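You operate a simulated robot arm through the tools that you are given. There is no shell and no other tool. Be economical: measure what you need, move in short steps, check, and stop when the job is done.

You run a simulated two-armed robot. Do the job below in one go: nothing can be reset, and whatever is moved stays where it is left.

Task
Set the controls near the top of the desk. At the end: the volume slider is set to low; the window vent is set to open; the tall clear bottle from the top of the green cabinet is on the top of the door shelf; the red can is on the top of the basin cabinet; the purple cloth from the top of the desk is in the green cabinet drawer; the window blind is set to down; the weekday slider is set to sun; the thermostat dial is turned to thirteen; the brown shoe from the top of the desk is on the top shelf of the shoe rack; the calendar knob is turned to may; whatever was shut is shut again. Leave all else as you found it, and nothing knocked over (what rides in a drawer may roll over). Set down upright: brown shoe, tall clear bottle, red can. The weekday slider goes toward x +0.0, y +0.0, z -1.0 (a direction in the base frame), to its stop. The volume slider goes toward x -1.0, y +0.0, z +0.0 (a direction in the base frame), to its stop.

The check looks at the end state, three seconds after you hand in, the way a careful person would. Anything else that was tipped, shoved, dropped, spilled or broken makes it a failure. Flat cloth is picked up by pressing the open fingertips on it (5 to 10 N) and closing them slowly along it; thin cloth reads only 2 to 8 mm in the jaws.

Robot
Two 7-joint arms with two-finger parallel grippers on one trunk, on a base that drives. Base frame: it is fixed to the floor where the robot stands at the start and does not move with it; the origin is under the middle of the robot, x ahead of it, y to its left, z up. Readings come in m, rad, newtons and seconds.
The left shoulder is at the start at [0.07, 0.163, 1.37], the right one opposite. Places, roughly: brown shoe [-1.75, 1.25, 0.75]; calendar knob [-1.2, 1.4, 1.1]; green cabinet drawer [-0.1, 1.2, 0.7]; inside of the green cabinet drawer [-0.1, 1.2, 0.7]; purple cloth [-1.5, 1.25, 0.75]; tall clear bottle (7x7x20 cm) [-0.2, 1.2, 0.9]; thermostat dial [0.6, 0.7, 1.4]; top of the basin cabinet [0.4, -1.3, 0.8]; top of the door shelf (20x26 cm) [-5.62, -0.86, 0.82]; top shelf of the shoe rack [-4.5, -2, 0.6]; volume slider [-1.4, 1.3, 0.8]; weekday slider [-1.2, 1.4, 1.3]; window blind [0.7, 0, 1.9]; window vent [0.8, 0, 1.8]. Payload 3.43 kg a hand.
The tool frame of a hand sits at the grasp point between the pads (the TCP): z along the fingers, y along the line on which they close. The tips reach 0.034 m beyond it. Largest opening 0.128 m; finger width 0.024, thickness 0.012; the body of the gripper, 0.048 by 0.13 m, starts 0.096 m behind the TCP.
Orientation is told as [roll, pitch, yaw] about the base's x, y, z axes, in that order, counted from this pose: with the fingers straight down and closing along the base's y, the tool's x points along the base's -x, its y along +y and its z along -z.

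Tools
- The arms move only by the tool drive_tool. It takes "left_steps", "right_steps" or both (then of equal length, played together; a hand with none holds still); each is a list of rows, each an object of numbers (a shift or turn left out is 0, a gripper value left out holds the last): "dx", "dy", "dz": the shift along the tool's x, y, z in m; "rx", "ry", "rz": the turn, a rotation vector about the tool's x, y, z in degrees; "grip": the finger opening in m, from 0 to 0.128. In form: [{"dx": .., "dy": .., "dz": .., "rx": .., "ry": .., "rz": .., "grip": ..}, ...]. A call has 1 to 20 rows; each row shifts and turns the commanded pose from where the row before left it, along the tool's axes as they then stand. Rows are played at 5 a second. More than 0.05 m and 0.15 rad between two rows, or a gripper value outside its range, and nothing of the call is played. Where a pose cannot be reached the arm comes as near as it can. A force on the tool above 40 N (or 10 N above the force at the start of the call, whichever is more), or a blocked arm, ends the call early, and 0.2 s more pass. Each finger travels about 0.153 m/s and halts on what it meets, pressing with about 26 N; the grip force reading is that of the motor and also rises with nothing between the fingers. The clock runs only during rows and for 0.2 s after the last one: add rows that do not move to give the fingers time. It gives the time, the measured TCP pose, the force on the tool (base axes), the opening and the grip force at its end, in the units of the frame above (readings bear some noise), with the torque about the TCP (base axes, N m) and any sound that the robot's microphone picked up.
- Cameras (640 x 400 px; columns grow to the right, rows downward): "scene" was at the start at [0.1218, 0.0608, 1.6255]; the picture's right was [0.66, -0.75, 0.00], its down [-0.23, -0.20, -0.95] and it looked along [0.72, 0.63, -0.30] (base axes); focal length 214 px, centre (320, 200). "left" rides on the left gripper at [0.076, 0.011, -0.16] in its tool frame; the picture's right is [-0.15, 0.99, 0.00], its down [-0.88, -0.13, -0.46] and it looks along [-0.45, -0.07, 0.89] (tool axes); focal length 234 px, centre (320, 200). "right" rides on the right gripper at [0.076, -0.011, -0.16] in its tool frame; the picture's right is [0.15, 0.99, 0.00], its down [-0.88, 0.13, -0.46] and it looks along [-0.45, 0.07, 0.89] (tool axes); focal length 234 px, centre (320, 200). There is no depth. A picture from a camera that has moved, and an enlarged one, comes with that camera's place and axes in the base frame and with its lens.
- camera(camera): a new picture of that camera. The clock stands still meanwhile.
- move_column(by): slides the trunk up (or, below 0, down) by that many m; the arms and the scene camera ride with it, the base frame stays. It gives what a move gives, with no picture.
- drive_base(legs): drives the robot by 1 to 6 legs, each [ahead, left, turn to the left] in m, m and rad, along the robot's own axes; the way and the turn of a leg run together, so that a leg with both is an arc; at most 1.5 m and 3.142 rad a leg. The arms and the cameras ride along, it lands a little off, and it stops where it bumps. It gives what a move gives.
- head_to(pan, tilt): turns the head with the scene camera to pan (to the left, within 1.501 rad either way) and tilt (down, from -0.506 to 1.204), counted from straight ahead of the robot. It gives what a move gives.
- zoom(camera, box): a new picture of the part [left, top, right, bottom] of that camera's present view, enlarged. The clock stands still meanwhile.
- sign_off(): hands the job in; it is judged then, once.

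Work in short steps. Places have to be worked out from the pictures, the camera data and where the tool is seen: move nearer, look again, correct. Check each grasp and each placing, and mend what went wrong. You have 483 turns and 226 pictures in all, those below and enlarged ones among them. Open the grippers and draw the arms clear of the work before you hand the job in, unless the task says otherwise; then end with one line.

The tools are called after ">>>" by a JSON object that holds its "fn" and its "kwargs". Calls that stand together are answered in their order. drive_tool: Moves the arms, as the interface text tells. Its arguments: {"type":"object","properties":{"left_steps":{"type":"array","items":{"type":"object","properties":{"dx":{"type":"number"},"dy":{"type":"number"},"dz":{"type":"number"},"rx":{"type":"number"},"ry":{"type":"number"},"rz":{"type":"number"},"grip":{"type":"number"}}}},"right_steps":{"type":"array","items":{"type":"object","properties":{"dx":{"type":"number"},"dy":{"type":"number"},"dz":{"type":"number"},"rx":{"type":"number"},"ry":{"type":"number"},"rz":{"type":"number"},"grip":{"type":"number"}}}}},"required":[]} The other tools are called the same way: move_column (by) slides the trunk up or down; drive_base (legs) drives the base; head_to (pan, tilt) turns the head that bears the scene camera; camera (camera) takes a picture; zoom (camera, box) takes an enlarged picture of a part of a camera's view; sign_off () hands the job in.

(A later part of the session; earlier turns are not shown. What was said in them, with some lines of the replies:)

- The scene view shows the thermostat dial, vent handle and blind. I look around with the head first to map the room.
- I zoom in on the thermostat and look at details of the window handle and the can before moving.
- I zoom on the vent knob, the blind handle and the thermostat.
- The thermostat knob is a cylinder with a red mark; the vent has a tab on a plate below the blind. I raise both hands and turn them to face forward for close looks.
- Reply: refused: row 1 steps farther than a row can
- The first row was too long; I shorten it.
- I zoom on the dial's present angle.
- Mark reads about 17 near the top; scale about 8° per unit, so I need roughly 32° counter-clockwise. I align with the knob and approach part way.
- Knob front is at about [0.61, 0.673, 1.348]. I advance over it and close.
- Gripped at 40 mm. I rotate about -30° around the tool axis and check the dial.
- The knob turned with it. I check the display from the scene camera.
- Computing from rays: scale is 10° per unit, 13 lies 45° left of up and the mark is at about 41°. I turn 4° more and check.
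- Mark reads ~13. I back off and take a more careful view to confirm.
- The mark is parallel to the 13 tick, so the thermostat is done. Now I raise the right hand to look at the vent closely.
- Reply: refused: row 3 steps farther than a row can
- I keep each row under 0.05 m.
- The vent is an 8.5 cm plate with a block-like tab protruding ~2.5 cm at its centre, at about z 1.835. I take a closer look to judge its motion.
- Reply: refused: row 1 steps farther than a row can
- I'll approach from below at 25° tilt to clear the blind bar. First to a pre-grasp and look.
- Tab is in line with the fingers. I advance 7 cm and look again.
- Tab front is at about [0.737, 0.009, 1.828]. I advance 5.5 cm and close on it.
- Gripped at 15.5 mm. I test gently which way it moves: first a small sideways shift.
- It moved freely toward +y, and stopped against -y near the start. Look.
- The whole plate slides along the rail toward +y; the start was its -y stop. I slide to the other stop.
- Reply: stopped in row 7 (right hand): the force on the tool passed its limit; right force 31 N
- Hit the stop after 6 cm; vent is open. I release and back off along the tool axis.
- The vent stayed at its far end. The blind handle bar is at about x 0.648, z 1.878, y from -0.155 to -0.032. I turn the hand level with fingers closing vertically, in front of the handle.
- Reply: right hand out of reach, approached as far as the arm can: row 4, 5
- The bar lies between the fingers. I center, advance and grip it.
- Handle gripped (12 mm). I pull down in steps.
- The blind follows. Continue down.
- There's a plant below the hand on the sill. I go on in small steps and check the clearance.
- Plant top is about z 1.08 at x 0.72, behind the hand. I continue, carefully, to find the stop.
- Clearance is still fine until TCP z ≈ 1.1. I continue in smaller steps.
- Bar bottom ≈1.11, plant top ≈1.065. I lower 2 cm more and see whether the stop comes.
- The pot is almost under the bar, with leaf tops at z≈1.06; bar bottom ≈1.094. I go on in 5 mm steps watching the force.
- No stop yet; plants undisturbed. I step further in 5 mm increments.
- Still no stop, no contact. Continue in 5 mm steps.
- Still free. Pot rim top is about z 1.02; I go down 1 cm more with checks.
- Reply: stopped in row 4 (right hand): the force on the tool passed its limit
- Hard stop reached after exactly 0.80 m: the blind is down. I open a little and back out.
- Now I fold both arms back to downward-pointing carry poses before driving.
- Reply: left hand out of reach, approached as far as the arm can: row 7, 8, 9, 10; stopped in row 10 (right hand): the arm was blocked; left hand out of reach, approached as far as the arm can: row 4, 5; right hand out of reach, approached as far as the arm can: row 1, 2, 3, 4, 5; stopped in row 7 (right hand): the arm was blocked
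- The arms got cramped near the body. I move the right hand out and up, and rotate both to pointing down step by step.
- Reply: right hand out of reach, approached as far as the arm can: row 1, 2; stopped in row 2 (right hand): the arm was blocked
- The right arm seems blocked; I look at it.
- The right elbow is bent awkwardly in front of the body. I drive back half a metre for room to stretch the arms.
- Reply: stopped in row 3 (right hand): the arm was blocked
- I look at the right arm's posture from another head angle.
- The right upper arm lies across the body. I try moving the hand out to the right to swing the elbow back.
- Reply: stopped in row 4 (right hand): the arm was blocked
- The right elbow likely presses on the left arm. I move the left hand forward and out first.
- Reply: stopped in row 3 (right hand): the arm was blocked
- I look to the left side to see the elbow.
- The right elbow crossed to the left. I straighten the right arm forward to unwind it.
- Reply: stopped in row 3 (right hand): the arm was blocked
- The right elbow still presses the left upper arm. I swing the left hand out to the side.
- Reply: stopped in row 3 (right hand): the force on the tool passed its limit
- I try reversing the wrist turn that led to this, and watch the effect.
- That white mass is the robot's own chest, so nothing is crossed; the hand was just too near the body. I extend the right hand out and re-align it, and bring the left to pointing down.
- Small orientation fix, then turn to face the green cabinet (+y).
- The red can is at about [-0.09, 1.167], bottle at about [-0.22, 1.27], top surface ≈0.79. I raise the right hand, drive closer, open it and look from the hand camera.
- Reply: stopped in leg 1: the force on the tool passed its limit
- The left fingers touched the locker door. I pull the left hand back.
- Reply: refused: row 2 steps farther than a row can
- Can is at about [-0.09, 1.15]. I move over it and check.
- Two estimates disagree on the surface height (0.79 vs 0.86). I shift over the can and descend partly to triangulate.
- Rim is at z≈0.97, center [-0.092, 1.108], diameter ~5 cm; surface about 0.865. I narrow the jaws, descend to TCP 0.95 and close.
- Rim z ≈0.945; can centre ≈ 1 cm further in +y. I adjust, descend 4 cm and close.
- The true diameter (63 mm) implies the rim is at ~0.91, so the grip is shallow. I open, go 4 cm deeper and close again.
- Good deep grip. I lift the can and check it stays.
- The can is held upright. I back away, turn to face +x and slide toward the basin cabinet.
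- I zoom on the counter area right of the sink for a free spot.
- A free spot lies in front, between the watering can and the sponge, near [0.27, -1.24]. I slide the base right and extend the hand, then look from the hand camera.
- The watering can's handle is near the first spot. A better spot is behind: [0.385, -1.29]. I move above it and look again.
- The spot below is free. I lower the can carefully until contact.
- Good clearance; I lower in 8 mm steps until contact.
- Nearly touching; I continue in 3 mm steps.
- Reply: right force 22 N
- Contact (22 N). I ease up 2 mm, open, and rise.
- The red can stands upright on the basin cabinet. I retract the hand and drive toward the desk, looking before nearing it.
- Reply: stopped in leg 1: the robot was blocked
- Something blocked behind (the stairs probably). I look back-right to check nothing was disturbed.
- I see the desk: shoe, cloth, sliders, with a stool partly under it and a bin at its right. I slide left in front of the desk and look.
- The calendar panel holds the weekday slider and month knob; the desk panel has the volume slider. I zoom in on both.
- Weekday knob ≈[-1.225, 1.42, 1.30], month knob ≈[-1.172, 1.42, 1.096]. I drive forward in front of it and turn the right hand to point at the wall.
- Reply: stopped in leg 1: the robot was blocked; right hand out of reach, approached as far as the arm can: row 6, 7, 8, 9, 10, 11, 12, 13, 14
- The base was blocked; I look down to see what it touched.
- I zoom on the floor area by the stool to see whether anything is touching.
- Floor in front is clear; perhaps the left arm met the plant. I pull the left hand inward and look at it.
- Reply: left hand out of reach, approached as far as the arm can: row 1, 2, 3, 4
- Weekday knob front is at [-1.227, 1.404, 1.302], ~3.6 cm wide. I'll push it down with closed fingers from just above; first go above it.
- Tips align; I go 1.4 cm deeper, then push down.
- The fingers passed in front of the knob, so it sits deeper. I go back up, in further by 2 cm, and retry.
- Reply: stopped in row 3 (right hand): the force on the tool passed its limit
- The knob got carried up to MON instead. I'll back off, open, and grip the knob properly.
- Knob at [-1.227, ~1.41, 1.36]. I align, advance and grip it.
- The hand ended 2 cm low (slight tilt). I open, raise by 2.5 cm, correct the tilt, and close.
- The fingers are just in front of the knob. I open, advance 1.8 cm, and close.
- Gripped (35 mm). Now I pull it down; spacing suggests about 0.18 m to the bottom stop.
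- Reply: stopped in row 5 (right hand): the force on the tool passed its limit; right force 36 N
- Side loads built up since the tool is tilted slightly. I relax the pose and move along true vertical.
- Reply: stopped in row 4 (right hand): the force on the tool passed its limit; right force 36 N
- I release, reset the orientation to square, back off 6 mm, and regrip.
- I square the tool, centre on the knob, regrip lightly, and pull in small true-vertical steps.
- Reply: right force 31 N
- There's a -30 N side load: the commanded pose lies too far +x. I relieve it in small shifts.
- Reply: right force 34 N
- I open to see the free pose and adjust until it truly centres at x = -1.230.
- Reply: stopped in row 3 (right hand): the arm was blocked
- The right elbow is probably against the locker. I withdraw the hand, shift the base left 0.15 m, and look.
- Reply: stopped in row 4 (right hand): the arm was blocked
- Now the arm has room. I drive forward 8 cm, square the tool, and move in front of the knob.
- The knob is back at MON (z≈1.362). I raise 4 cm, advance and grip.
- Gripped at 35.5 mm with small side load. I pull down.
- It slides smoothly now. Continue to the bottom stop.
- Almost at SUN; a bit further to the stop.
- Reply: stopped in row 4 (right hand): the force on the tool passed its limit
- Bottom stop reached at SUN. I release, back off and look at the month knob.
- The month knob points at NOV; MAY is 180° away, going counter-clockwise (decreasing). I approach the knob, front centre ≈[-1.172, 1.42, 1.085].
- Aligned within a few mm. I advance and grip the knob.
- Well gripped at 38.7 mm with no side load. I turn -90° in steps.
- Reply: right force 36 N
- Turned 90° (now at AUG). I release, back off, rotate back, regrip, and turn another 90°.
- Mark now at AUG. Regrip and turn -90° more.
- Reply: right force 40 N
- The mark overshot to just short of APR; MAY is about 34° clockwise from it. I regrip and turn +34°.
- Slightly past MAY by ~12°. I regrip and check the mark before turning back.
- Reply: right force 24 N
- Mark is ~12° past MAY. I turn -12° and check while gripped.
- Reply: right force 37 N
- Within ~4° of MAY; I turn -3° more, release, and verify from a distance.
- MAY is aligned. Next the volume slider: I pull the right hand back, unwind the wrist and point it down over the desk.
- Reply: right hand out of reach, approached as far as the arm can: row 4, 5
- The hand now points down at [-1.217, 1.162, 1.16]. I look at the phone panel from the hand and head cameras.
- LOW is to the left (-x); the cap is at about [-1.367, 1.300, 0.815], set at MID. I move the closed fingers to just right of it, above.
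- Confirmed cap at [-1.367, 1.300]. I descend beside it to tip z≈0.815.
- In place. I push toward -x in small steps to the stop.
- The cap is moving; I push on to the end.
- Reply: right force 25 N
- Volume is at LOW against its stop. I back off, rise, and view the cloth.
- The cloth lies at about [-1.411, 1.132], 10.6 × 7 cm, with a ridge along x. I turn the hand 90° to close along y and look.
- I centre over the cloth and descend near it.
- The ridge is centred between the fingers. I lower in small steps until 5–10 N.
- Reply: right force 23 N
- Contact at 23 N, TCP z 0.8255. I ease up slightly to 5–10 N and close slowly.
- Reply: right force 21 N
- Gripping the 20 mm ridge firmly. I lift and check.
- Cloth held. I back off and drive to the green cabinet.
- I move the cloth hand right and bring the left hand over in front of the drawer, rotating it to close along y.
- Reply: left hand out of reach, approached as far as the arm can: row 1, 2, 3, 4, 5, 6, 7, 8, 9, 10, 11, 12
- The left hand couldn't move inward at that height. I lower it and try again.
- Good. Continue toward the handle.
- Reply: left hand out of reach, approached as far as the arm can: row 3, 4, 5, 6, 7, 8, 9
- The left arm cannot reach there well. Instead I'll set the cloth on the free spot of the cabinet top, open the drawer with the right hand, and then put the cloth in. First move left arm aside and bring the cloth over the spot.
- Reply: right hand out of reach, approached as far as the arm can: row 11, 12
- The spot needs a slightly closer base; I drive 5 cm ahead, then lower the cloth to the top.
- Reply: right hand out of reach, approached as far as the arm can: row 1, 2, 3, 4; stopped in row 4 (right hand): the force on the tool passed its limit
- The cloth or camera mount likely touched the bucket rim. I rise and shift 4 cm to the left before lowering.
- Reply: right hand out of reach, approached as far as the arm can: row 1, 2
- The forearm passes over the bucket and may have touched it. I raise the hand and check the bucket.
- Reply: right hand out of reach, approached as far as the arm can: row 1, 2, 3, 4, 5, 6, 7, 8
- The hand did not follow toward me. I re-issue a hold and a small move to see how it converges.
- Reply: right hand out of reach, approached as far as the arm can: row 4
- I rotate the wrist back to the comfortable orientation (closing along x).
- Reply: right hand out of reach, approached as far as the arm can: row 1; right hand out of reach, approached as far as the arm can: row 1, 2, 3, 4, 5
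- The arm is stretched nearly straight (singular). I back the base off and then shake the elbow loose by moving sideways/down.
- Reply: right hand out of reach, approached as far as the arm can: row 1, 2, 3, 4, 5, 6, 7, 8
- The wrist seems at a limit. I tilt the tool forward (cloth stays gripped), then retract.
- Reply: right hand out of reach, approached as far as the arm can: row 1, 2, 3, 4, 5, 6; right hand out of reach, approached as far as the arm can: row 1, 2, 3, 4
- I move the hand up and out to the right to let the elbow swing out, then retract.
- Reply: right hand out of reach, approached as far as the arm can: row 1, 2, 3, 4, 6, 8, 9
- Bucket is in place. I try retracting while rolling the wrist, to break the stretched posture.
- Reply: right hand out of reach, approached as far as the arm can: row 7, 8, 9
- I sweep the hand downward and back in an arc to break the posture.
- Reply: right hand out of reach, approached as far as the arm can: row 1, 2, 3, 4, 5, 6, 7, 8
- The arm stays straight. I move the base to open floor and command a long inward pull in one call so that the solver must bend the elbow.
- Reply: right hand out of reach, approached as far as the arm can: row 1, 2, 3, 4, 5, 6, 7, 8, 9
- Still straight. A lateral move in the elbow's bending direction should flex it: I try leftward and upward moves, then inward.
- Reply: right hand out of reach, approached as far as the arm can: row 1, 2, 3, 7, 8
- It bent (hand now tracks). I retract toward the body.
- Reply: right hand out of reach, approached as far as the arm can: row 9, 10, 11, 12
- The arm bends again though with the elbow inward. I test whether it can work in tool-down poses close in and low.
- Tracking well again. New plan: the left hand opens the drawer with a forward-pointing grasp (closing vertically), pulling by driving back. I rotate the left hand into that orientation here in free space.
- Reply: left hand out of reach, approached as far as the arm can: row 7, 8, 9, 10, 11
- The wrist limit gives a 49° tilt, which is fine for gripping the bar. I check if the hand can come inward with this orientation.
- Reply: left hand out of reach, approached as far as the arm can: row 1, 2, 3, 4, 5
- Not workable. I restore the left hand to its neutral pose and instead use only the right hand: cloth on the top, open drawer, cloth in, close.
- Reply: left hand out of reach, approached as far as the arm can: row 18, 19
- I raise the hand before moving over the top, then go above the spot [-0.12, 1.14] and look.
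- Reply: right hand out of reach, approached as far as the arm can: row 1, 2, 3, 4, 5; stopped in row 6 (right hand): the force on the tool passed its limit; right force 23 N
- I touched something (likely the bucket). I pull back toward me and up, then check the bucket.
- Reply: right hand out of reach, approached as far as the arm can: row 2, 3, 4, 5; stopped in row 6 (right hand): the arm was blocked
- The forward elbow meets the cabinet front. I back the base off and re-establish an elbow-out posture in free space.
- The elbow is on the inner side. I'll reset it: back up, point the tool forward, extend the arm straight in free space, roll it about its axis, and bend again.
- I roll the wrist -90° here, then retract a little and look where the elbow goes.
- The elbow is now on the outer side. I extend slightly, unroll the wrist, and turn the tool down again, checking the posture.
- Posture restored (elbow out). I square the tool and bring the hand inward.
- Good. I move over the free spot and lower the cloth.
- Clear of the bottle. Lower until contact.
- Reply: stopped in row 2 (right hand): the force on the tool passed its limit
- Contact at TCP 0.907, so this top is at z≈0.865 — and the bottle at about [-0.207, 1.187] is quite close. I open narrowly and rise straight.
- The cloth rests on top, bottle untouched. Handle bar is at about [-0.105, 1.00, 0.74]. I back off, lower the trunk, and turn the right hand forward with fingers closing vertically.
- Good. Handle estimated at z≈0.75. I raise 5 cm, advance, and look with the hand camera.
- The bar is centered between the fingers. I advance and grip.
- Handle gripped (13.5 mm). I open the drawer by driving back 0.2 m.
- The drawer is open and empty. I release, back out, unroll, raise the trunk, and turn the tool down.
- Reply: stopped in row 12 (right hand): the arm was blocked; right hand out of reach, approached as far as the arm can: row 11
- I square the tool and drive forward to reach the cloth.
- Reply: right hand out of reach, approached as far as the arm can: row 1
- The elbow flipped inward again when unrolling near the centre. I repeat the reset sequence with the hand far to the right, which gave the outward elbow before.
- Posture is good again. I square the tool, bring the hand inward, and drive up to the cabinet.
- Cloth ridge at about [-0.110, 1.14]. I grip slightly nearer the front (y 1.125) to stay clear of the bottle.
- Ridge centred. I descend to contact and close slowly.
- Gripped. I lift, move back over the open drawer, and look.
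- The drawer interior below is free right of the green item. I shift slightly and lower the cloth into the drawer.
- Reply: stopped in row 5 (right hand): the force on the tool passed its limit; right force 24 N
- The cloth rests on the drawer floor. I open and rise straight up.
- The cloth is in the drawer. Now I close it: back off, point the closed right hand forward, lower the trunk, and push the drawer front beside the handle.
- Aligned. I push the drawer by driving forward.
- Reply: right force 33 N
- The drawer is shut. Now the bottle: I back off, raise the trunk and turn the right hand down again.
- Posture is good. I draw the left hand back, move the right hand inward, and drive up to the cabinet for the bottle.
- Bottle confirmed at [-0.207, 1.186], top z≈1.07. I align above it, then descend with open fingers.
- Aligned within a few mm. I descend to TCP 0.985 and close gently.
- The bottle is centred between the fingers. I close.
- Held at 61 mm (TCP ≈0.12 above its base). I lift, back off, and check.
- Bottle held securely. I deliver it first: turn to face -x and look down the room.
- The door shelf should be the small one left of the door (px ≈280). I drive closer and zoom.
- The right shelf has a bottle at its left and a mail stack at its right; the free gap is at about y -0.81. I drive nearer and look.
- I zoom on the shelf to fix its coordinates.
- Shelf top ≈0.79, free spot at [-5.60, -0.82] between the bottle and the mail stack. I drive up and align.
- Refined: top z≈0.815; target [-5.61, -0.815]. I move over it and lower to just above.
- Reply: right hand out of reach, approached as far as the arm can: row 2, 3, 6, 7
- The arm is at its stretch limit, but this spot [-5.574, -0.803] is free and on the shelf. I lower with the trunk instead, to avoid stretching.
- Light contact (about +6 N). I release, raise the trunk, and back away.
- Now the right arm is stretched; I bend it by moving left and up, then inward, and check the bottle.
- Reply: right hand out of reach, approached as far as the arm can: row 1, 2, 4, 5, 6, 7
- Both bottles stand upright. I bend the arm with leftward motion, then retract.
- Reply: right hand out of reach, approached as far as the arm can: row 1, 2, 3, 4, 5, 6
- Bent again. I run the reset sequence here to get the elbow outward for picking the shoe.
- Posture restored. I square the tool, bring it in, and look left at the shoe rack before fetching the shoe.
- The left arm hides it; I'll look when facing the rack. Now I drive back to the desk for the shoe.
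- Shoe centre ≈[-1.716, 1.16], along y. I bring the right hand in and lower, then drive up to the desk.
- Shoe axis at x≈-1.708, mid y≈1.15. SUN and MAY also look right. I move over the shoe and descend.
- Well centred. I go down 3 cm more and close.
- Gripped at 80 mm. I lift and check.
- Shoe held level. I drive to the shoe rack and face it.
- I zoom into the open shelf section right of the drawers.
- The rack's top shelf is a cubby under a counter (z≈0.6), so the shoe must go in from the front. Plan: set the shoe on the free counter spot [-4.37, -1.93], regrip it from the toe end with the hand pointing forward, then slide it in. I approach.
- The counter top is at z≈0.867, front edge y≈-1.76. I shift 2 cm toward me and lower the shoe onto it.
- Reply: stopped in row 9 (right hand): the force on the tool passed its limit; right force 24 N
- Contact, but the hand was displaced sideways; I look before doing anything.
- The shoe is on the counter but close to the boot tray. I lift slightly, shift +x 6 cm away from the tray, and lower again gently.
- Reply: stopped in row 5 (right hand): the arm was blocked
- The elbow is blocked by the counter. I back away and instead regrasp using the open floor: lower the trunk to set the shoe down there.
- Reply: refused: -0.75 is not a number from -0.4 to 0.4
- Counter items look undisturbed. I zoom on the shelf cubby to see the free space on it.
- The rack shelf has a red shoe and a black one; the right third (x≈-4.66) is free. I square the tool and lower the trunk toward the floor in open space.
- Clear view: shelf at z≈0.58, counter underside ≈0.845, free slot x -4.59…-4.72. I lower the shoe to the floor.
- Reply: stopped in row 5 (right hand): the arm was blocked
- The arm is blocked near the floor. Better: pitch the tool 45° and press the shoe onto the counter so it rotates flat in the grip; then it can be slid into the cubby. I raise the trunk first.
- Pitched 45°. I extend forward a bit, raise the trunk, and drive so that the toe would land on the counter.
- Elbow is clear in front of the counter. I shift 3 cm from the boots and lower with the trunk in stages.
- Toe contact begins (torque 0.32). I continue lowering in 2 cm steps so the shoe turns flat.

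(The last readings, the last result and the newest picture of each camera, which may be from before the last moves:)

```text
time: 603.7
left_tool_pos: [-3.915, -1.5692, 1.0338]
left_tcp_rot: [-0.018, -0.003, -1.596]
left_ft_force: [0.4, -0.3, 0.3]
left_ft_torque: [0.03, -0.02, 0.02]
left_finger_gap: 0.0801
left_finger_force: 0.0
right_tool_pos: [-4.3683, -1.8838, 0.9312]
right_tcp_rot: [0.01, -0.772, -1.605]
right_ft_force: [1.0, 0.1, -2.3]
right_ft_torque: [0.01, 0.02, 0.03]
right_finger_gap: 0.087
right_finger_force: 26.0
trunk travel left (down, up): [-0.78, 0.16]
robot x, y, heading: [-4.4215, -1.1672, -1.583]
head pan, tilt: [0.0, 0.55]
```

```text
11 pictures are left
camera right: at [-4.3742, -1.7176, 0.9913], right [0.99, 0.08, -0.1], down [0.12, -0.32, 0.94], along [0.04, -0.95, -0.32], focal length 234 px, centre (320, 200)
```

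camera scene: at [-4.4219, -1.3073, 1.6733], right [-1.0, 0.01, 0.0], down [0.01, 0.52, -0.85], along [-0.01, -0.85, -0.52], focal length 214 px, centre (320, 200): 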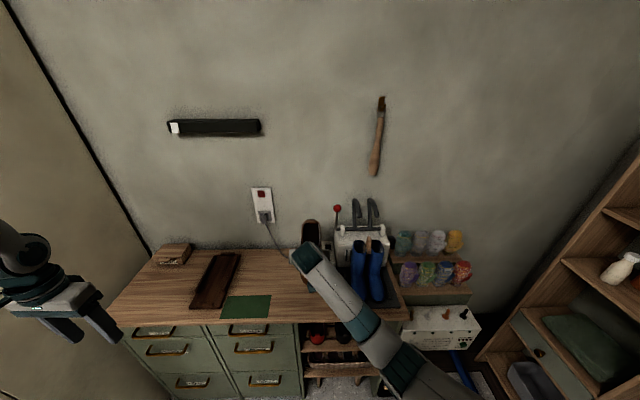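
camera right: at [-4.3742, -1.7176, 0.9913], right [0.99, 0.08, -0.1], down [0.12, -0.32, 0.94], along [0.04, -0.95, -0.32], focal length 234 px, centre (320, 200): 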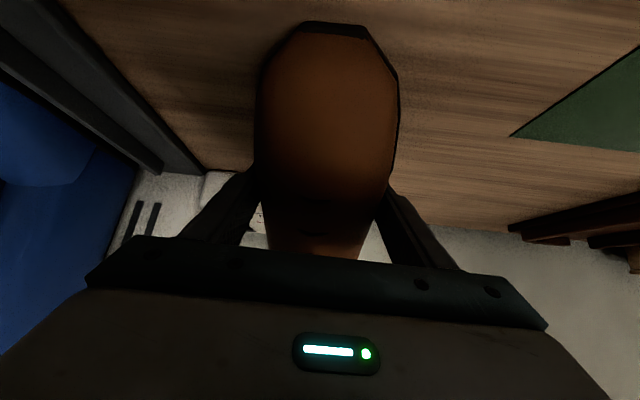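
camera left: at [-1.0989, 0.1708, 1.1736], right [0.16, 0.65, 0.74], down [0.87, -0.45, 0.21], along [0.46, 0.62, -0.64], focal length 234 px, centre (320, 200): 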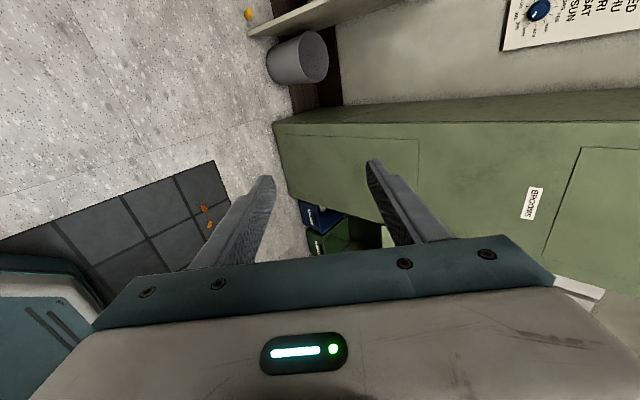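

It is rotating flat. I lower another 1.5 cm.

>>> {"fn": "move_column", "kwargs": {"by": -0.012}}

>>> {"fn": "zoom", "kwargs": {"camera": "scene", "box": [250, 180, 400, 310]}}

```text
time: 604.3
left_tool_pos: [-3.9161, -1.5677, 1.0218]
left_tcp_rot: [-0.022, -0.002, -1.596]
left_ft_force: [0.0, -0.1, -0.8]
left_ft_torque: [0.0, -0.03, -0.01]
left_finger_gap: 0.08
left_finger_force: 0.1
right_tool_pos: [-4.3671, -1.885, 0.9205]
right_tcp_rot: [0.013, -0.774, -1.605]
right_ft_force: [0.4, -2.2, 2.3]
right_ft_torque: [0.4, 0.08, 0.04]
right_finger_gap: 0.0868
right_finger_force: 26.1
trunk travel left (down, up): [-0.768, 0.172]
robot x, y, heading: [-4.4193, -1.1712, -1.579]
head pan, tilt: [0.0, 0.55]
```

```text
3.08 times, centred on (325, 245) of scene
camera zoom: at [-4.4219, -1.309, 1.521], right [-1.0, 0.01, 0.0], down [0.01, 0.52, -0.85], along [-0.01, -0.85, -0.52], focal length 660 px, centre (305, 62)
```

zoom: 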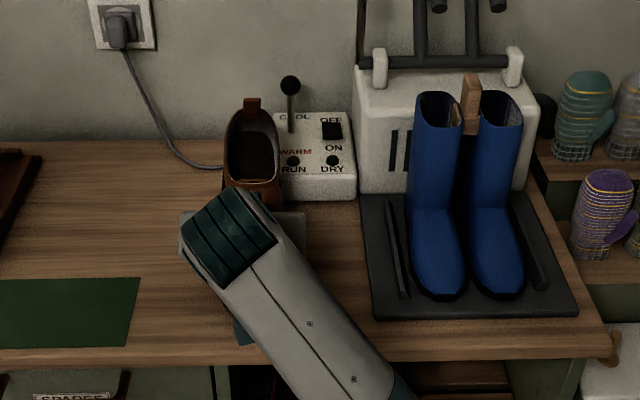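

The heel is close to the dryer box; I shift 3 cm away, then lower the last bit.

>>> {"fn": "drive_tool", "kwargs": {"right_steps": [{"dy": 0.015}, {"dy": 0.015}, {}]}}

>>> {"fn": "move_column", "kwargs": {"by": -0.012}}

>>> {"fn": "move_column", "kwargs": {"by": -0.008}}

```text
time: 605.1
left_tool_pos: [-3.9155, -1.5665, 1.0209]
left_tcp_rot: [-0.018, -0.001, -1.596]
left_ft_force: [0.2, -0.1, -0.2]
left_ft_torque: [-0.01, 0.0, -0.03]
left_finger_gap: 0.0802
left_finger_force: 0.0
right_tool_pos: [-4.3373, -1.8869, 0.9207]
right_tcp_rot: [0.011, -0.777, -1.607]
right_ft_force: [1.3, 1.2, 0.6]
right_ft_torque: [0.4, 0.04, -0.15]
right_finger_gap: 0.0866
right_finger_force: 26.2
trunk travel left (down, up): [-0.768, 0.172]
robot x, y, heading: [-4.4219, -1.1706, -1.584]
head pan, tilt: [0.0, 0.55]
```

```text
time: 605.7
left_tool_pos: [-3.915, -1.5672, 1.0094]
left_tcp_rot: [-0.02, -0.003, -1.599]
left_ft_force: [0.4, -0.1, 0.1]
left_ft_torque: [0.03, 0.02, -0.03]
left_finger_gap: 0.08
left_finger_force: 0.0
right_tool_pos: [-4.3374, -1.8855, 0.9088]
right_tcp_rot: [0.011, -0.777, -1.604]
right_ft_force: [-0.4, -1.5, 0.6]
right_ft_torque: [-0.17, 0.25, 0.08]
right_finger_gap: 0.0867
right_finger_force: 26.8
trunk travel left (down, up): [-0.756, 0.184]
robot x, y, heading: [-4.4217, -1.1697, -1.587]
head pan, tilt: [0.0, 0.55]
```

```text
time: 606.3
left_tool_pos: [-3.9163, -1.5656, 1.0043]
left_tcp_rot: [-0.019, -0.002, -1.598]
left_ft_force: [0.2, -0.2, -0.2]
left_ft_torque: [-0.02, -0.03, 0.03]
left_finger_gap: 0.0799
left_finger_force: 0.0
right_tool_pos: [-4.3378, -1.8856, 0.9074]
right_tcp_rot: [0.014, -0.789, -1.606]
right_ft_force: [-3.6, -3.5, 30.7]
right_ft_torque: [-0.43, 1.57, -0.26]
right_finger_gap: 0.0868
right_finger_force: 26.3
trunk travel left (down, up): [-0.748, 0.192]
robot x, y, heading: [-4.421, -1.169, -1.581]
head pan, tilt: [0.0, 0.55]
```

Firm flat contact at TCP 0.907. I lift with the trunk and check that the shoe hangs level.

>>> {"fn": "move_column", "kwargs": {"by": 0.12}}

>>> {"fn": "drive_base", "kwargs": {"legs": [[-0.4, 0, 0.012]]}}

>>> {"fn": "zoom", "kwargs": {"camera": "scene", "box": [230, 160, 410, 300]}}

```text
time: 607.8
left_tool_pos: [-3.9149, -1.569, 1.1208]
left_tcp_rot: [-0.019, 0.0, -1.597]
left_ft_force: [-0.7, -0.5, -0.5]
left_ft_torque: [0.01, 0.02, -0.01]
left_finger_gap: 0.0801
left_finger_force: 0.0
right_tool_pos: [-4.3374, -1.8871, 1.0206]
right_tcp_rot: [0.011, -0.777, -1.604]
right_ft_force: [0.5, -0.2, -3.1]
right_ft_torque: [0.07, 0.03, -0.02]
right_finger_gap: 0.0866
right_finger_force: 26.6
trunk travel left (down, up): [-0.868, 0.072]
robot x, y, heading: [-4.4226, -1.1673, -1.585]
head pan, tilt: [0.0, 0.55]
```

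```text
time: 610.3
left_tool_pos: [-3.9063, -1.1667, 1.1198]
left_tcp_rot: [-0.018, 0.0, -1.583]
left_ft_force: [-0.1, -0.2, 0.3]
left_ft_torque: [0.0, -0.01, 0.01]
left_finger_gap: 0.0801
left_finger_force: 0.0
right_tool_pos: [-4.3248, -1.491, 1.0196]
right_tcp_rot: [0.009, -0.776, -1.589]
right_ft_force: [0.0, -0.4, -3.9]
right_ft_torque: [0.07, 0.01, 0.02]
right_finger_gap: 0.0867
right_finger_force: 25.6
trunk travel left (down, up): [-0.868, 0.072]
robot x, y, heading: [-4.4204, -0.7751, -1.569]
head pan, tilt: [0.0, 0.55]
```

```text
2.86 times, centred on (320, 230) of scene
camera zoom: at [-4.4172, -0.9155, 1.6209], right [-1.0, 0.0, 0.0], down [0.0, 0.52, -0.85], along [0.0, -0.85, -0.52], focal length 613 px, centre (320, 114)
```

zoom: 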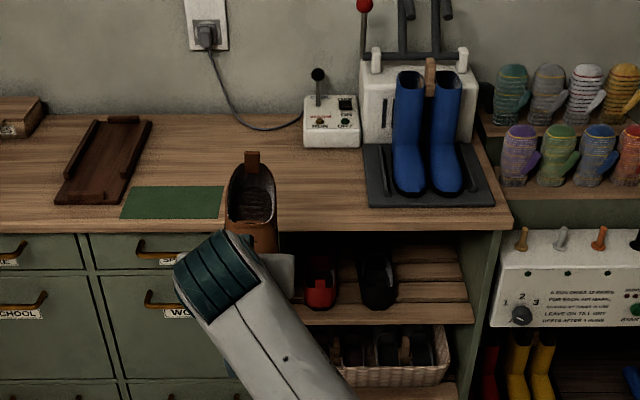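

The shoe hangs level; the free slot's centre is x≈-4.655. I strafe right 0.33 m and lower the trunk to shelf height.

>>> {"fn": "drive_base", "kwargs": {"legs": [[0, -0.33, 0]]}}

>>> {"fn": "move_column", "kwargs": {"by": -0.37}}

>>> {"fn": "camera", "kwargs": {"camera": "scene"}}

```text
time: 612.5
left_tool_pos: [-4.2392, -1.1659, 1.1202]
left_tcp_rot: [-0.02, -0.002, -1.58]
left_ft_force: [0.4, -0.2, 0.0]
left_ft_torque: [-0.02, 0.01, -0.02]
left_finger_gap: 0.0799
left_finger_force: 0.1
right_tool_pos: [-4.6554, -1.4896, 1.0209]
right_tcp_rot: [0.009, -0.778, -1.586]
right_ft_force: [0.8, 0.6, -2.5]
right_ft_torque: [0.03, 0.01, -0.03]
right_finger_gap: 0.0865
right_finger_force: 26.2
trunk travel left (down, up): [-0.868, 0.072]
robot x, y, heading: [-4.7539, -0.7743, -1.572]
head pan, tilt: [0.0, 0.55]
```

```text
time: 616.0
left_tool_pos: [-4.2393, -1.1655, 0.7514]
left_tcp_rot: [-0.02, -0.003, -1.58]
left_ft_force: [0.7, 0.2, 0.7]
left_ft_torque: [-0.02, 0.02, 0.03]
left_finger_gap: 0.08
left_finger_force: 0.1
right_tool_pos: [-4.6569, -1.4897, 0.6515]
right_tcp_rot: [0.012, -0.777, -1.588]
right_ft_force: [-0.1, -0.5, -2.5]
right_ft_torque: [0.1, 0.01, 0.02]
right_finger_gap: 0.0866
right_finger_force: 25.5
trunk travel left (down, up): [-0.498, 0.442]
robot x, y, heading: [-4.755, -0.7711, -1.568]
head pan, tilt: [0.0, 0.55]
```

```text
8 pictures are left
camera scene: at [-4.7512, -0.9145, 1.2511], right [-1.0, 0.0, 0.0], down [0.0, 0.52, -0.85], along [0.0, -0.85, -0.52], focal length 214 px, centre (320, 200)
```

scene: 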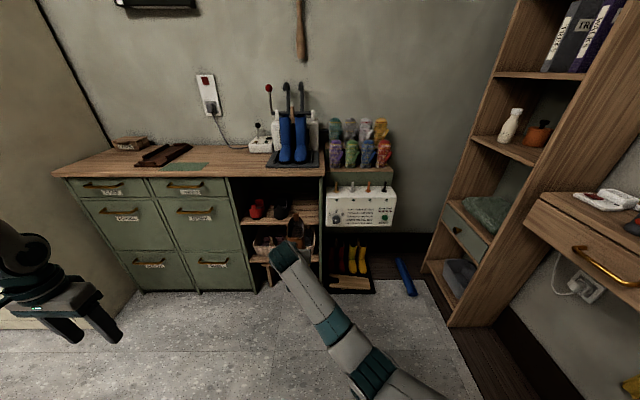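

Aligned with the slot. I drive in half-way and check clearance.

>>> {"fn": "drive_base", "kwargs": {"legs": [[0.18, 0, -0.003]]}}

>>> {"fn": "zoom", "kwargs": {"camera": "scene", "box": [220, 170, 380, 310]}}

```text
time: 617.5
left_tool_pos: [-4.2413, -1.3441, 0.7517]
left_tcp_rot: [-0.019, -0.001, -1.581]
left_ft_force: [-0.4, 0.7, -0.1]
left_ft_torque: [0.04, 0.01, 0.01]
left_finger_gap: 0.08
left_finger_force: 0.1
right_tool_pos: [-4.658, -1.6686, 0.6498]
right_tcp_rot: [0.013, -0.774, -1.59]
right_ft_force: [-0.7, -0.6, -2.2]
right_ft_torque: [0.05, -0.01, 0.0]
right_finger_gap: 0.0865
right_finger_force: 26.2
trunk travel left (down, up): [-0.498, 0.442]
robot x, y, heading: [-4.7542, -0.9493, -1.572]
head pan, tilt: [0.0, 0.55]
```

```text
2.86 times, centred on (300, 240) of scene
camera zoom: at [-4.751, -1.0932, 1.2509], right [-1.0, 0.0, 0.0], down [0.0, 0.52, -0.85], along [0.0, -0.85, -0.52], focal length 613 px, centre (377, 86)
```

zoom: 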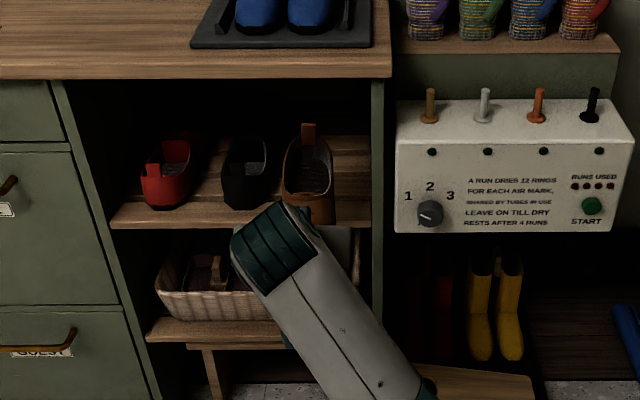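

It enters the slot cleanly. I shift 1 cm right for margin and drive the rest of the way in.

>>> {"fn": "drive_tool", "kwargs": {"right_steps": [{"dy": -0.01}, {}]}}

>>> {"fn": "drive_base", "kwargs": {"legs": [[0.155, 0, 0]]}}

>>> {"fn": "zoom", "kwargs": {"camera": "scene", "box": [220, 170, 400, 330]}}

```text
time: 618.1
left_tool_pos: [-4.2405, -1.3435, 0.7512]
left_tcp_rot: [-0.017, 0.001, -1.582]
left_ft_force: [-0.7, -0.5, -0.3]
left_ft_torque: [0.01, -0.02, -0.01]
left_finger_gap: 0.0804
left_finger_force: 0.0
right_tool_pos: [-4.6682, -1.6671, 0.6502]
right_tcp_rot: [0.009, -0.776, -1.591]
right_ft_force: [0.2, -0.1, -3.0]
right_ft_torque: [0.02, -0.02, 0.03]
right_finger_gap: 0.0867
right_finger_force: 26.0
trunk travel left (down, up): [-0.498, 0.442]
robot x, y, heading: [-4.7508, -0.9516, -1.568]
head pan, tilt: [0.0, 0.55]
```

```text
time: 619.5
left_tool_pos: [-4.24, -1.4985, 0.7515]
left_tcp_rot: [-0.02, -0.001, -1.581]
left_ft_force: [-0.3, 0.7, -0.1]
left_ft_torque: [0.06, -0.02, 0.01]
left_finger_gap: 0.08
left_finger_force: 0.1
right_tool_pos: [-4.6654, -1.823, 0.6492]
right_tcp_rot: [0.013, -0.776, -1.589]
right_ft_force: [0.0, -0.1, -3.0]
right_ft_torque: [0.03, 0.01, 0.03]
right_finger_gap: 0.0864
right_finger_force: 25.8
trunk travel left (down, up): [-0.498, 0.442]
robot x, y, heading: [-4.7493, -1.1095, -1.567]
head pan, tilt: [0.0, 0.55]
```

```text
2.50 times, centred on (310, 250) of scene
camera zoom: at [-4.7502, -1.2489, 1.2509], right [-1.0, 0.0, 0.0], down [0.0, 0.52, -0.85], along [0.0, -0.85, -0.52], focal length 536 px, centre (345, 75)
```

zoom: 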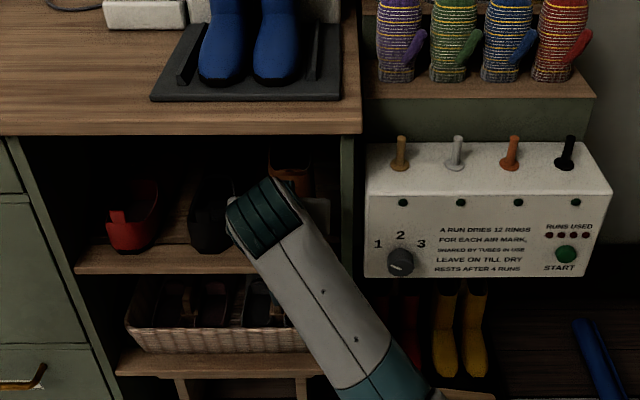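

In without contact. I lower the trunk until the sole touches the shelf.

>>> {"fn": "move_column", "kwargs": {"by": -0.02}}

>>> {"fn": "move_column", "kwargs": {"by": -0.008}}

>>> {"fn": "move_column", "kwargs": {"by": -0.006}}

```text
time: 620.2
left_tool_pos: [-4.2393, -1.4983, 0.7305]
left_tcp_rot: [-0.019, -0.002, -1.58]
left_ft_force: [-0.1, -0.6, -0.4]
left_ft_torque: [0.03, 0.0, 0.0]
left_finger_gap: 0.0801
left_finger_force: 0.1
right_tool_pos: [-4.6656, -1.8226, 0.6311]
right_tcp_rot: [0.012, -0.777, -1.588]
right_ft_force: [-0.4, 1.0, -1.6]
right_ft_torque: [0.05, 0.03, -0.01]
right_finger_gap: 0.0866
right_finger_force: 26.1
trunk travel left (down, up): [-0.478, 0.462]
robot x, y, heading: [-4.7524, -1.1012, -1.569]
head pan, tilt: [0.0, 0.55]
```

```text
time: 620.8
left_tool_pos: [-4.2396, -1.498, 0.722]
left_tcp_rot: [-0.019, -0.001, -1.579]
left_ft_force: [-0.3, -1.1, -0.1]
left_ft_torque: [0.0, 0.02, 0.0]
left_finger_gap: 0.0799
left_finger_force: 0.0
right_tool_pos: [-4.6667, -1.8222, 0.6216]
right_tcp_rot: [0.013, -0.777, -1.589]
right_ft_force: [1.1, 0.1, -3.1]
right_ft_torque: [0.03, 0.02, -0.01]
right_finger_gap: 0.0864
right_finger_force: 26.2
trunk travel left (down, up): [-0.47, 0.47]
robot x, y, heading: [-4.753, -1.1087, -1.567]
head pan, tilt: [0.0, 0.55]
```

```text
time: 621.3
left_tool_pos: [-4.241, -1.4978, 0.7173]
left_tcp_rot: [-0.019, -0.002, -1.579]
left_ft_force: [0.7, 0.2, 0.2]
left_ft_torque: [0.0, -0.01, -0.03]
left_finger_gap: 0.0801
left_finger_force: 0.1
right_tool_pos: [-4.6661, -1.823, 0.6181]
right_tcp_rot: [0.012, -0.778, -1.589]
right_ft_force: [0.2, -1.1, 3.4]
right_ft_torque: [-0.09, 0.31, 0.0]
right_finger_gap: 0.0867
right_finger_force: 26.5
trunk travel left (down, up): [-0.464, 0.476]
robot x, y, heading: [-4.7504, -1.1047, -1.566]
head pan, tilt: [0.0, 0.55]
```

Seated (about +6 N). I open slightly and retreat along the tool axis.

>>> {"fn": "move_column", "kwargs": {"by": -0.002}}

>>> {"fn": "drive_tool", "kwargs": {"right_steps": [{"grip": 0.09}, {"grip": 0.094}, {"grip": 0.094}, {"dz": -0.015}, {"dz": -0.025}, {"dz": -0.035}, {"dz": -0.04}, {}]}}

>>> {"fn": "zoom", "kwargs": {"camera": "scene", "box": [220, 170, 400, 330]}}

```text
time: 621.9
left_tool_pos: [-4.2401, -1.4963, 0.7158]
left_tcp_rot: [-0.019, -0.002, -1.579]
left_ft_force: [0.6, -0.2, -0.9]
left_ft_torque: [0.02, -0.04, 0.01]
left_finger_gap: 0.0799
left_finger_force: 0.1
right_tool_pos: [-4.6654, -1.8225, 0.6169]
right_tcp_rot: [0.014, -0.78, -1.588]
right_ft_force: [0.1, -3.2, 15.3]
right_ft_torque: [-0.35, 0.86, -0.02]
right_finger_gap: 0.0867
right_finger_force: 25.8
trunk travel left (down, up): [-0.462, 0.478]
robot x, y, heading: [-4.754, -1.1053, -1.573]
head pan, tilt: [0.0, 0.55]
```

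```text
time: 623.2
left_tool_pos: [-4.2356, -1.4937, 0.7124]
left_tcp_rot: [-0.022, 0.001, -1.573]
left_ft_force: [0.2, -0.6, -0.3]
left_ft_torque: [-0.03, 0.0, 0.01]
left_finger_gap: 0.0802
left_finger_force: 0.1
right_tool_pos: [-4.6879, -1.8049, 0.6545]
right_tcp_rot: [-0.044, -0.8, -1.559]
right_ft_force: [26.8, -1.6, -12.0]
right_ft_torque: [-0.2, -0.39, -0.21]
right_finger_gap: 0.0786
right_finger_force: 0.0
trunk travel left (down, up): [-0.462, 0.478]
robot x, y, heading: [-4.7512, -1.1039, -1.561]
head pan, tilt: [0.0, 0.55]
stopped in row 6 (right hand): the force on the tool passed its limit (the readings are from after the stop); the commanded pose is now the measured one
```

```text
2.50 times, centred on (310, 250) of scene
camera zoom: at [-4.7459, -1.2478, 1.2148], right [-1.0, -0.01, 0.0], down [-0.01, 0.52, -0.85], along [0.01, -0.85, -0.52], focal length 536 px, centre (345, 75)
```

zoom: 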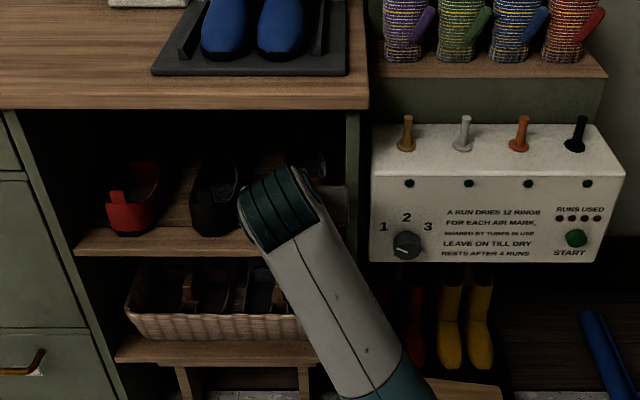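

The right finger is pressing the side panel. I shift the hand back +x to relieve it.

>>> {"fn": "drive_tool", "kwargs": {"right_steps": [{"dy": 0.01}, {"dy": 0.01}, {}]}}

```text
time: 623.6
left_tool_pos: [-4.2339, -1.492, 0.7144]
left_tcp_rot: [-0.02, -0.002, -1.57]
left_ft_force: [0.7, -0.9, 0.3]
left_ft_torque: [0.02, 0.0, 0.0]
left_finger_gap: 0.0799
left_finger_force: 0.0
right_tool_pos: [-4.6864, -1.8067, 0.6538]
right_tcp_rot: [-0.07, -0.809, -1.541]
right_ft_force: [25.5, 13.3, 2.2]
right_ft_torque: [0.02, 0.11, -1.2]
right_finger_gap: 0.0795
right_finger_force: 0.1
trunk travel left (down, up): [-0.462, 0.478]
robot x, y, heading: [-4.7512, -1.1053, -1.556]
head pan, tilt: [0.0, 0.55]
stopped in row 2 (right hand): the force on the tool passed its limit (the readings are from after the stop); the commanded pose is now the measured one
```

The arm can't free itself sideways; I use the base to strafe 2 cm left.

>>> {"fn": "drive_base", "kwargs": {"legs": [[0, 0.022, 0]]}}

```text
time: 624.4
left_tool_pos: [-4.2138, -1.4945, 0.7144]
left_tcp_rot: [-0.021, 0.001, -1.575]
left_ft_force: [0.4, -0.3, -0.4]
left_ft_torque: [0.05, 0.02, -0.02]
left_finger_gap: 0.0804
left_finger_force: 0.0
right_tool_pos: [-4.6708, -1.8089, 0.6509]
right_tcp_rot: [-0.076, -0.808, -1.549]
right_ft_force: [-1.3, 0.3, 1.2]
right_ft_torque: [-0.02, 0.1, -0.07]
right_finger_gap: 0.0939
right_finger_force: 0.9
trunk travel left (down, up): [-0.462, 0.478]
robot x, y, heading: [-4.7273, -1.1058, -1.564]
head pan, tilt: [0.0, 0.55]
```

Relieved and open. I raise 5 cm with the trunk to clear the shoe, then back out with the base.

>>> {"fn": "move_column", "kwargs": {"by": 0.05}}

>>> {"fn": "drive_base", "kwargs": {"legs": [[-0.4, 0, 0]]}}

>>> {"fn": "zoom", "kwargs": {"camera": "scene", "box": [220, 150, 380, 300]}}

```text
time: 625.4
left_tool_pos: [-4.2158, -1.4941, 0.7653]
left_tcp_rot: [-0.022, -0.001, -1.574]
left_ft_force: [-0.6, 0.4, -0.5]
left_ft_torque: [0.01, 0.05, -0.03]
left_finger_gap: 0.08
left_finger_force: 0.0
right_tool_pos: [-4.6739, -1.8086, 0.7017]
right_tcp_rot: [-0.075, -0.807, -1.553]
right_ft_force: [0.4, 0.9, -0.1]
right_ft_torque: [0.02, 0.0, 0.01]
right_finger_gap: 0.0939
right_finger_force: 0.0
trunk travel left (down, up): [-0.512, 0.428]
robot x, y, heading: [-4.733, -1.1052, -1.562]
head pan, tilt: [0.0, 0.55]
```

```text
time: 627.8
left_tool_pos: [-4.2169, -1.1022, 0.7656]
left_tcp_rot: [-0.02, -0.001, -1.572]
left_ft_force: [-0.3, 0.0, 0.0]
left_ft_torque: [-0.01, 0.04, 0.04]
left_finger_gap: 0.0799
left_finger_force: 0.0
right_tool_pos: [-4.6755, -1.4193, 0.7]
right_tcp_rot: [-0.075, -0.808, -1.546]
right_ft_force: [-0.7, 0.0, 0.0]
right_ft_torque: [0.01, -0.01, 0.02]
right_finger_gap: 0.0942
right_finger_force: 0.1
trunk travel left (down, up): [-0.512, 0.428]
robot x, y, heading: [-4.7366, -0.7167, -1.552]
head pan, tilt: [0.0, 0.55]
```

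```text
2.67 times, centred on (300, 225) of scene
camera zoom: at [-4.7305, -0.8567, 1.2652], right [-1.0, -0.01, 0.0], down [-0.01, 0.52, -0.85], along [0.01, -0.85, -0.52], focal length 572 px, centre (373, 133)
```

zoom: 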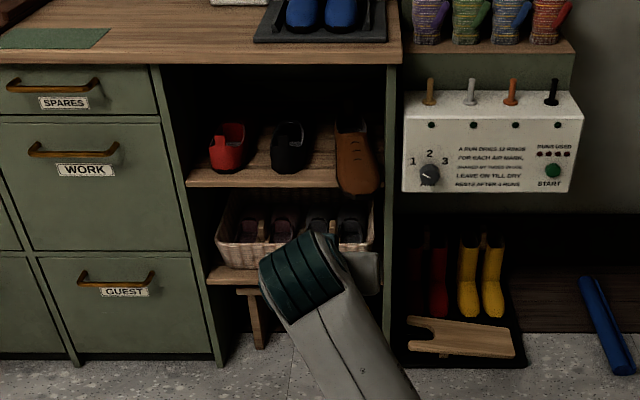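

The shoe is upright on the shelf but its toe sticks out a few cm. I'll nudge it in gently with closed fingers at the toe.

>>> {"fn": "drive_tool", "kwargs": {"right_steps": [{"dy": -0.014, "grip": 0.0}, {}, {}, {}]}}

>>> {"fn": "move_column", "kwargs": {"by": -0.07}}

>>> {"fn": "drive_base", "kwargs": {"legs": [[0.25, 0, -0.018]]}}

>>> {"fn": "zoom", "kwargs": {"camera": "scene", "box": [240, 170, 380, 300]}}

```text
time: 628.8
left_tool_pos: [-4.2175, -1.1023, 0.7657]
left_tcp_rot: [-0.019, 0.0, -1.569]
left_ft_force: [0.2, -0.2, -0.7]
left_ft_torque: [0.0, -0.02, -0.02]
left_finger_gap: 0.0797
left_finger_force: 0.0
right_tool_pos: [-4.6908, -1.4202, 0.7021]
right_tcp_rot: [-0.08, -0.811, -1.544]
right_ft_force: [-0.7, -0.6, 0.6]
right_ft_torque: [0.0, 0.02, 0.04]
right_finger_gap: 0.0
right_finger_force: 26.0
trunk travel left (down, up): [-0.512, 0.428]
robot x, y, heading: [-4.7317, -0.7149, -1.56]
head pan, tilt: [0.0, 0.55]
```

```text
time: 629.9
left_tool_pos: [-4.2185, -1.1042, 0.6942]
left_tcp_rot: [-0.019, -0.002, -1.572]
left_ft_force: [0.5, -0.8, -0.1]
left_ft_torque: [0.0, 0.02, -0.01]
left_finger_gap: 0.0799
left_finger_force: 0.0
right_tool_pos: [-4.6903, -1.4197, 0.6322]
right_tcp_rot: [-0.079, -0.809, -1.546]
right_ft_force: [-0.7, -0.7, -0.3]
right_ft_torque: [0.04, 0.03, 0.02]
right_finger_gap: 0.0001
right_finger_force: 26.2
trunk travel left (down, up): [-0.442, 0.498]
robot x, y, heading: [-4.7348, -0.7152, -1.56]
head pan, tilt: [0.0, 0.55]
```

```text
time: 631.7
left_tool_pos: [-4.2229, -1.3642, 0.6948]
left_tcp_rot: [-0.018, -0.001, -1.585]
left_ft_force: [0.9, 0.9, -0.5]
left_ft_torque: [-0.03, 0.0, 0.01]
left_finger_gap: 0.08
left_finger_force: 0.1
right_tool_pos: [-4.7009, -1.6718, 0.6308]
right_tcp_rot: [-0.081, -0.804, -1.562]
right_ft_force: [-0.5, 0.4, 0.6]
right_ft_torque: [-0.05, 0.01, 0.03]
right_finger_gap: 0.0
right_finger_force: 26.1
trunk travel left (down, up): [-0.442, 0.498]
robot x, y, heading: [-4.7274, -0.9682, -1.576]
head pan, tilt: [0.0, 0.55]
```

```text
3.08 times, centred on (310, 235) of scene
camera zoom: at [-4.7316, -1.1096, 1.195], right [-1.0, 0.0, 0.0], down [0.0, 0.52, -0.85], along [0.0, -0.85, -0.52], focal length 660 px, centre (351, 92)
```

zoom: 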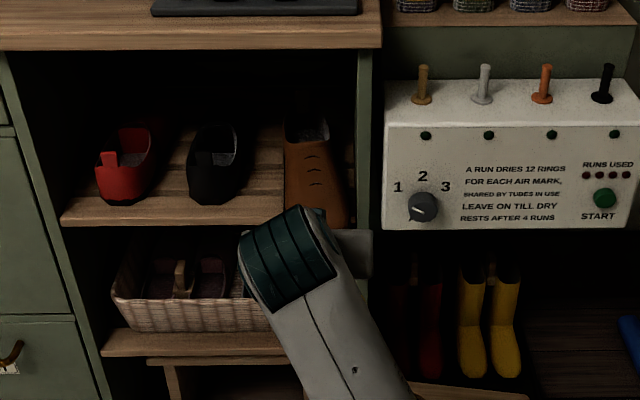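

The toe is near the shelf edge. I nudge forward 6 cm slowly with the base and read the force.

>>> {"fn": "drive_base", "kwargs": {"legs": [[0.04, 0, 0]]}}

>>> {"fn": "drive_base", "kwargs": {"legs": [[0.025, 0, 0]]}}

```text
time: 632.6
left_tool_pos: [-4.2251, -1.4018, 0.694]
left_tcp_rot: [-0.02, 0.001, -1.587]
left_ft_force: [0.7, -1.2, 0.0]
left_ft_torque: [0.03, -0.03, 0.0]
left_finger_gap: 0.0801
left_finger_force: 0.0
right_tool_pos: [-4.7024, -1.7106, 0.6292]
right_tcp_rot: [-0.082, -0.806, -1.561]
right_ft_force: [-0.2, -0.2, -0.7]
right_ft_torque: [-0.01, 0.0, -0.02]
right_finger_gap: 0.0003
right_finger_force: 26.2
trunk travel left (down, up): [-0.442, 0.498]
robot x, y, heading: [-4.7336, -1.0064, -1.574]
head pan, tilt: [0.0, 0.55]
```

```text
time: 633.4
left_tool_pos: [-4.2238, -1.4267, 0.6962]
left_tcp_rot: [-0.018, -0.001, -1.586]
left_ft_force: [-0.1, 0.2, 0.3]
left_ft_torque: [0.03, -0.01, -0.01]
left_finger_gap: 0.0799
left_finger_force: 0.1
right_tool_pos: [-4.7031, -1.7366, 0.6301]
right_tcp_rot: [-0.083, -0.808, -1.56]
right_ft_force: [-0.2, 2.2, 2.9]
right_ft_torque: [0.01, -0.02, 0.01]
right_finger_gap: 0.0
right_finger_force: 25.6
trunk travel left (down, up): [-0.442, 0.498]
robot x, y, heading: [-4.7303, -1.0311, -1.577]
head pan, tilt: [0.0, 0.55]
```

Light contact now (≈3 N) at tip y≈-1.76: the toe barely overhangs. I push 2 cm more and then back out and check.

>>> {"fn": "drive_base", "kwargs": {"legs": [[0.022, 0, 0]]}}

>>> {"fn": "drive_base", "kwargs": {"legs": [[-0.45, 0, 0]]}}

>>> {"fn": "zoom", "kwargs": {"camera": "scene", "box": [230, 150, 370, 280]}}

```text
time: 634.2
left_tool_pos: [-4.2238, -1.4476, 0.6942]
left_tcp_rot: [-0.017, 0.0, -1.586]
left_ft_force: [0.6, -0.3, -0.4]
left_ft_torque: [-0.02, 0.02, -0.03]
left_finger_gap: 0.08
left_finger_force: 0.0
right_tool_pos: [-4.7038, -1.757, 0.6317]
right_tcp_rot: [-0.082, -0.808, -1.561]
right_ft_force: [-1.4, 3.0, 5.1]
right_ft_torque: [-0.02, -0.05, 0.01]
right_finger_gap: 0.0003
right_finger_force: 26.4
trunk travel left (down, up): [-0.442, 0.498]
robot x, y, heading: [-4.7352, -1.0527, -1.575]
head pan, tilt: [0.0, 0.55]
```

```text
time: 636.9
left_tool_pos: [-4.2238, -1.0084, 0.6952]
left_tcp_rot: [-0.021, 0.0, -1.594]
left_ft_force: [-0.4, 0.7, 0.3]
left_ft_torque: [-0.01, 0.02, -0.01]
left_finger_gap: 0.0799
left_finger_force: 0.1
right_tool_pos: [-4.7048, -1.3133, 0.6316]
right_tcp_rot: [-0.082, -0.808, -1.567]
right_ft_force: [0.1, 0.7, 0.0]
right_ft_torque: [-0.01, 0.02, 0.01]
right_finger_gap: 0.0
right_finger_force: 26.0
trunk travel left (down, up): [-0.442, 0.498]
robot x, y, heading: [-4.7297, -0.6085, -1.577]
head pan, tilt: [0.0, 0.55]
```

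```text
3.08 times, centred on (300, 215) of scene
camera zoom: at [-4.7297, -0.7504, 1.1952], right [-1.0, 0.01, 0.0], down [0.01, 0.52, -0.85], along [-0.01, -0.85, -0.52], focal length 660 px, centre (382, 154)
```

zoom: 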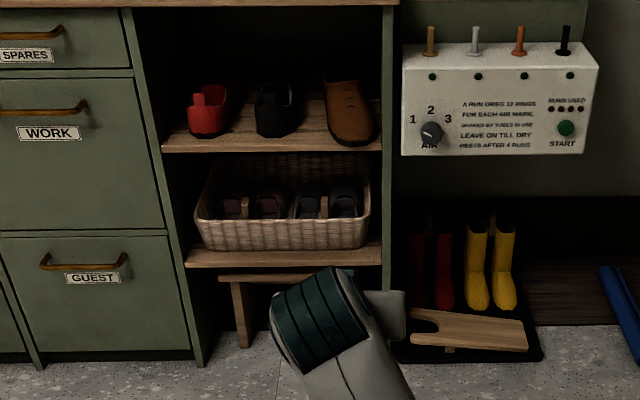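

The brown shoe stands upright, fully on the top shelf. I open the grippers; the arms are clear of everything.

>>> {"fn": "drive_tool", "kwargs": {"right_steps": [{"grip": 0.1}, {"grip": 0.1}, {}, {}], "left_steps": [{"grip": 0.1}, {}, {}, {}]}}

>>> {"fn": "camera", "kwargs": {"camera": "scene"}}

```text
time: 637.9
left_tool_pos: [-4.2233, -1.0099, 0.6945]
left_tcp_rot: [-0.022, 0.0, -1.593]
left_ft_force: [0.2, 0.0, -1.0]
left_ft_torque: [-0.02, 0.01, 0.01]
left_finger_gap: 0.1002
left_finger_force: 0.0
right_tool_pos: [-4.7052, -1.3142, 0.6312]
right_tcp_rot: [-0.085, -0.809, -1.567]
right_ft_force: [0.3, 0.0, 0.6]
right_ft_torque: [0.0, -0.02, 0.02]
right_finger_gap: 0.0998
right_finger_force: 0.1
trunk travel left (down, up): [-0.442, 0.498]
robot x, y, heading: [-4.7308, -0.6092, -1.583]
head pan, tilt: [0.0, 0.55]
```

```text
1 pictures are left
camera scene: at [-4.7297, -0.7511, 1.1951], right [-1.0, 0.01, 0.0], down [0.01, 0.52, -0.85], along [-0.01, -0.85, -0.52], focal length 214 px, centre (320, 200)
```

scene: 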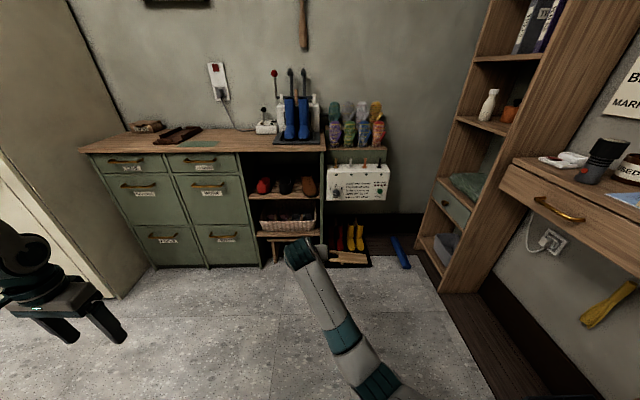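

All tasks are set and the hands are open and clear, so I hand the job in.

>>> {"fn": "sign_off", "kwargs": {}}

```text
The job is handed in.
```

I set all the controls, moved all four objects to their places, and shut the green cabinet drawer again. The one thing I did not fully check is the bottom stair, which the base bumped while I was backing away from the basin cabinet; I saw nothing disturbed there, but the slippers on that step were out of view.
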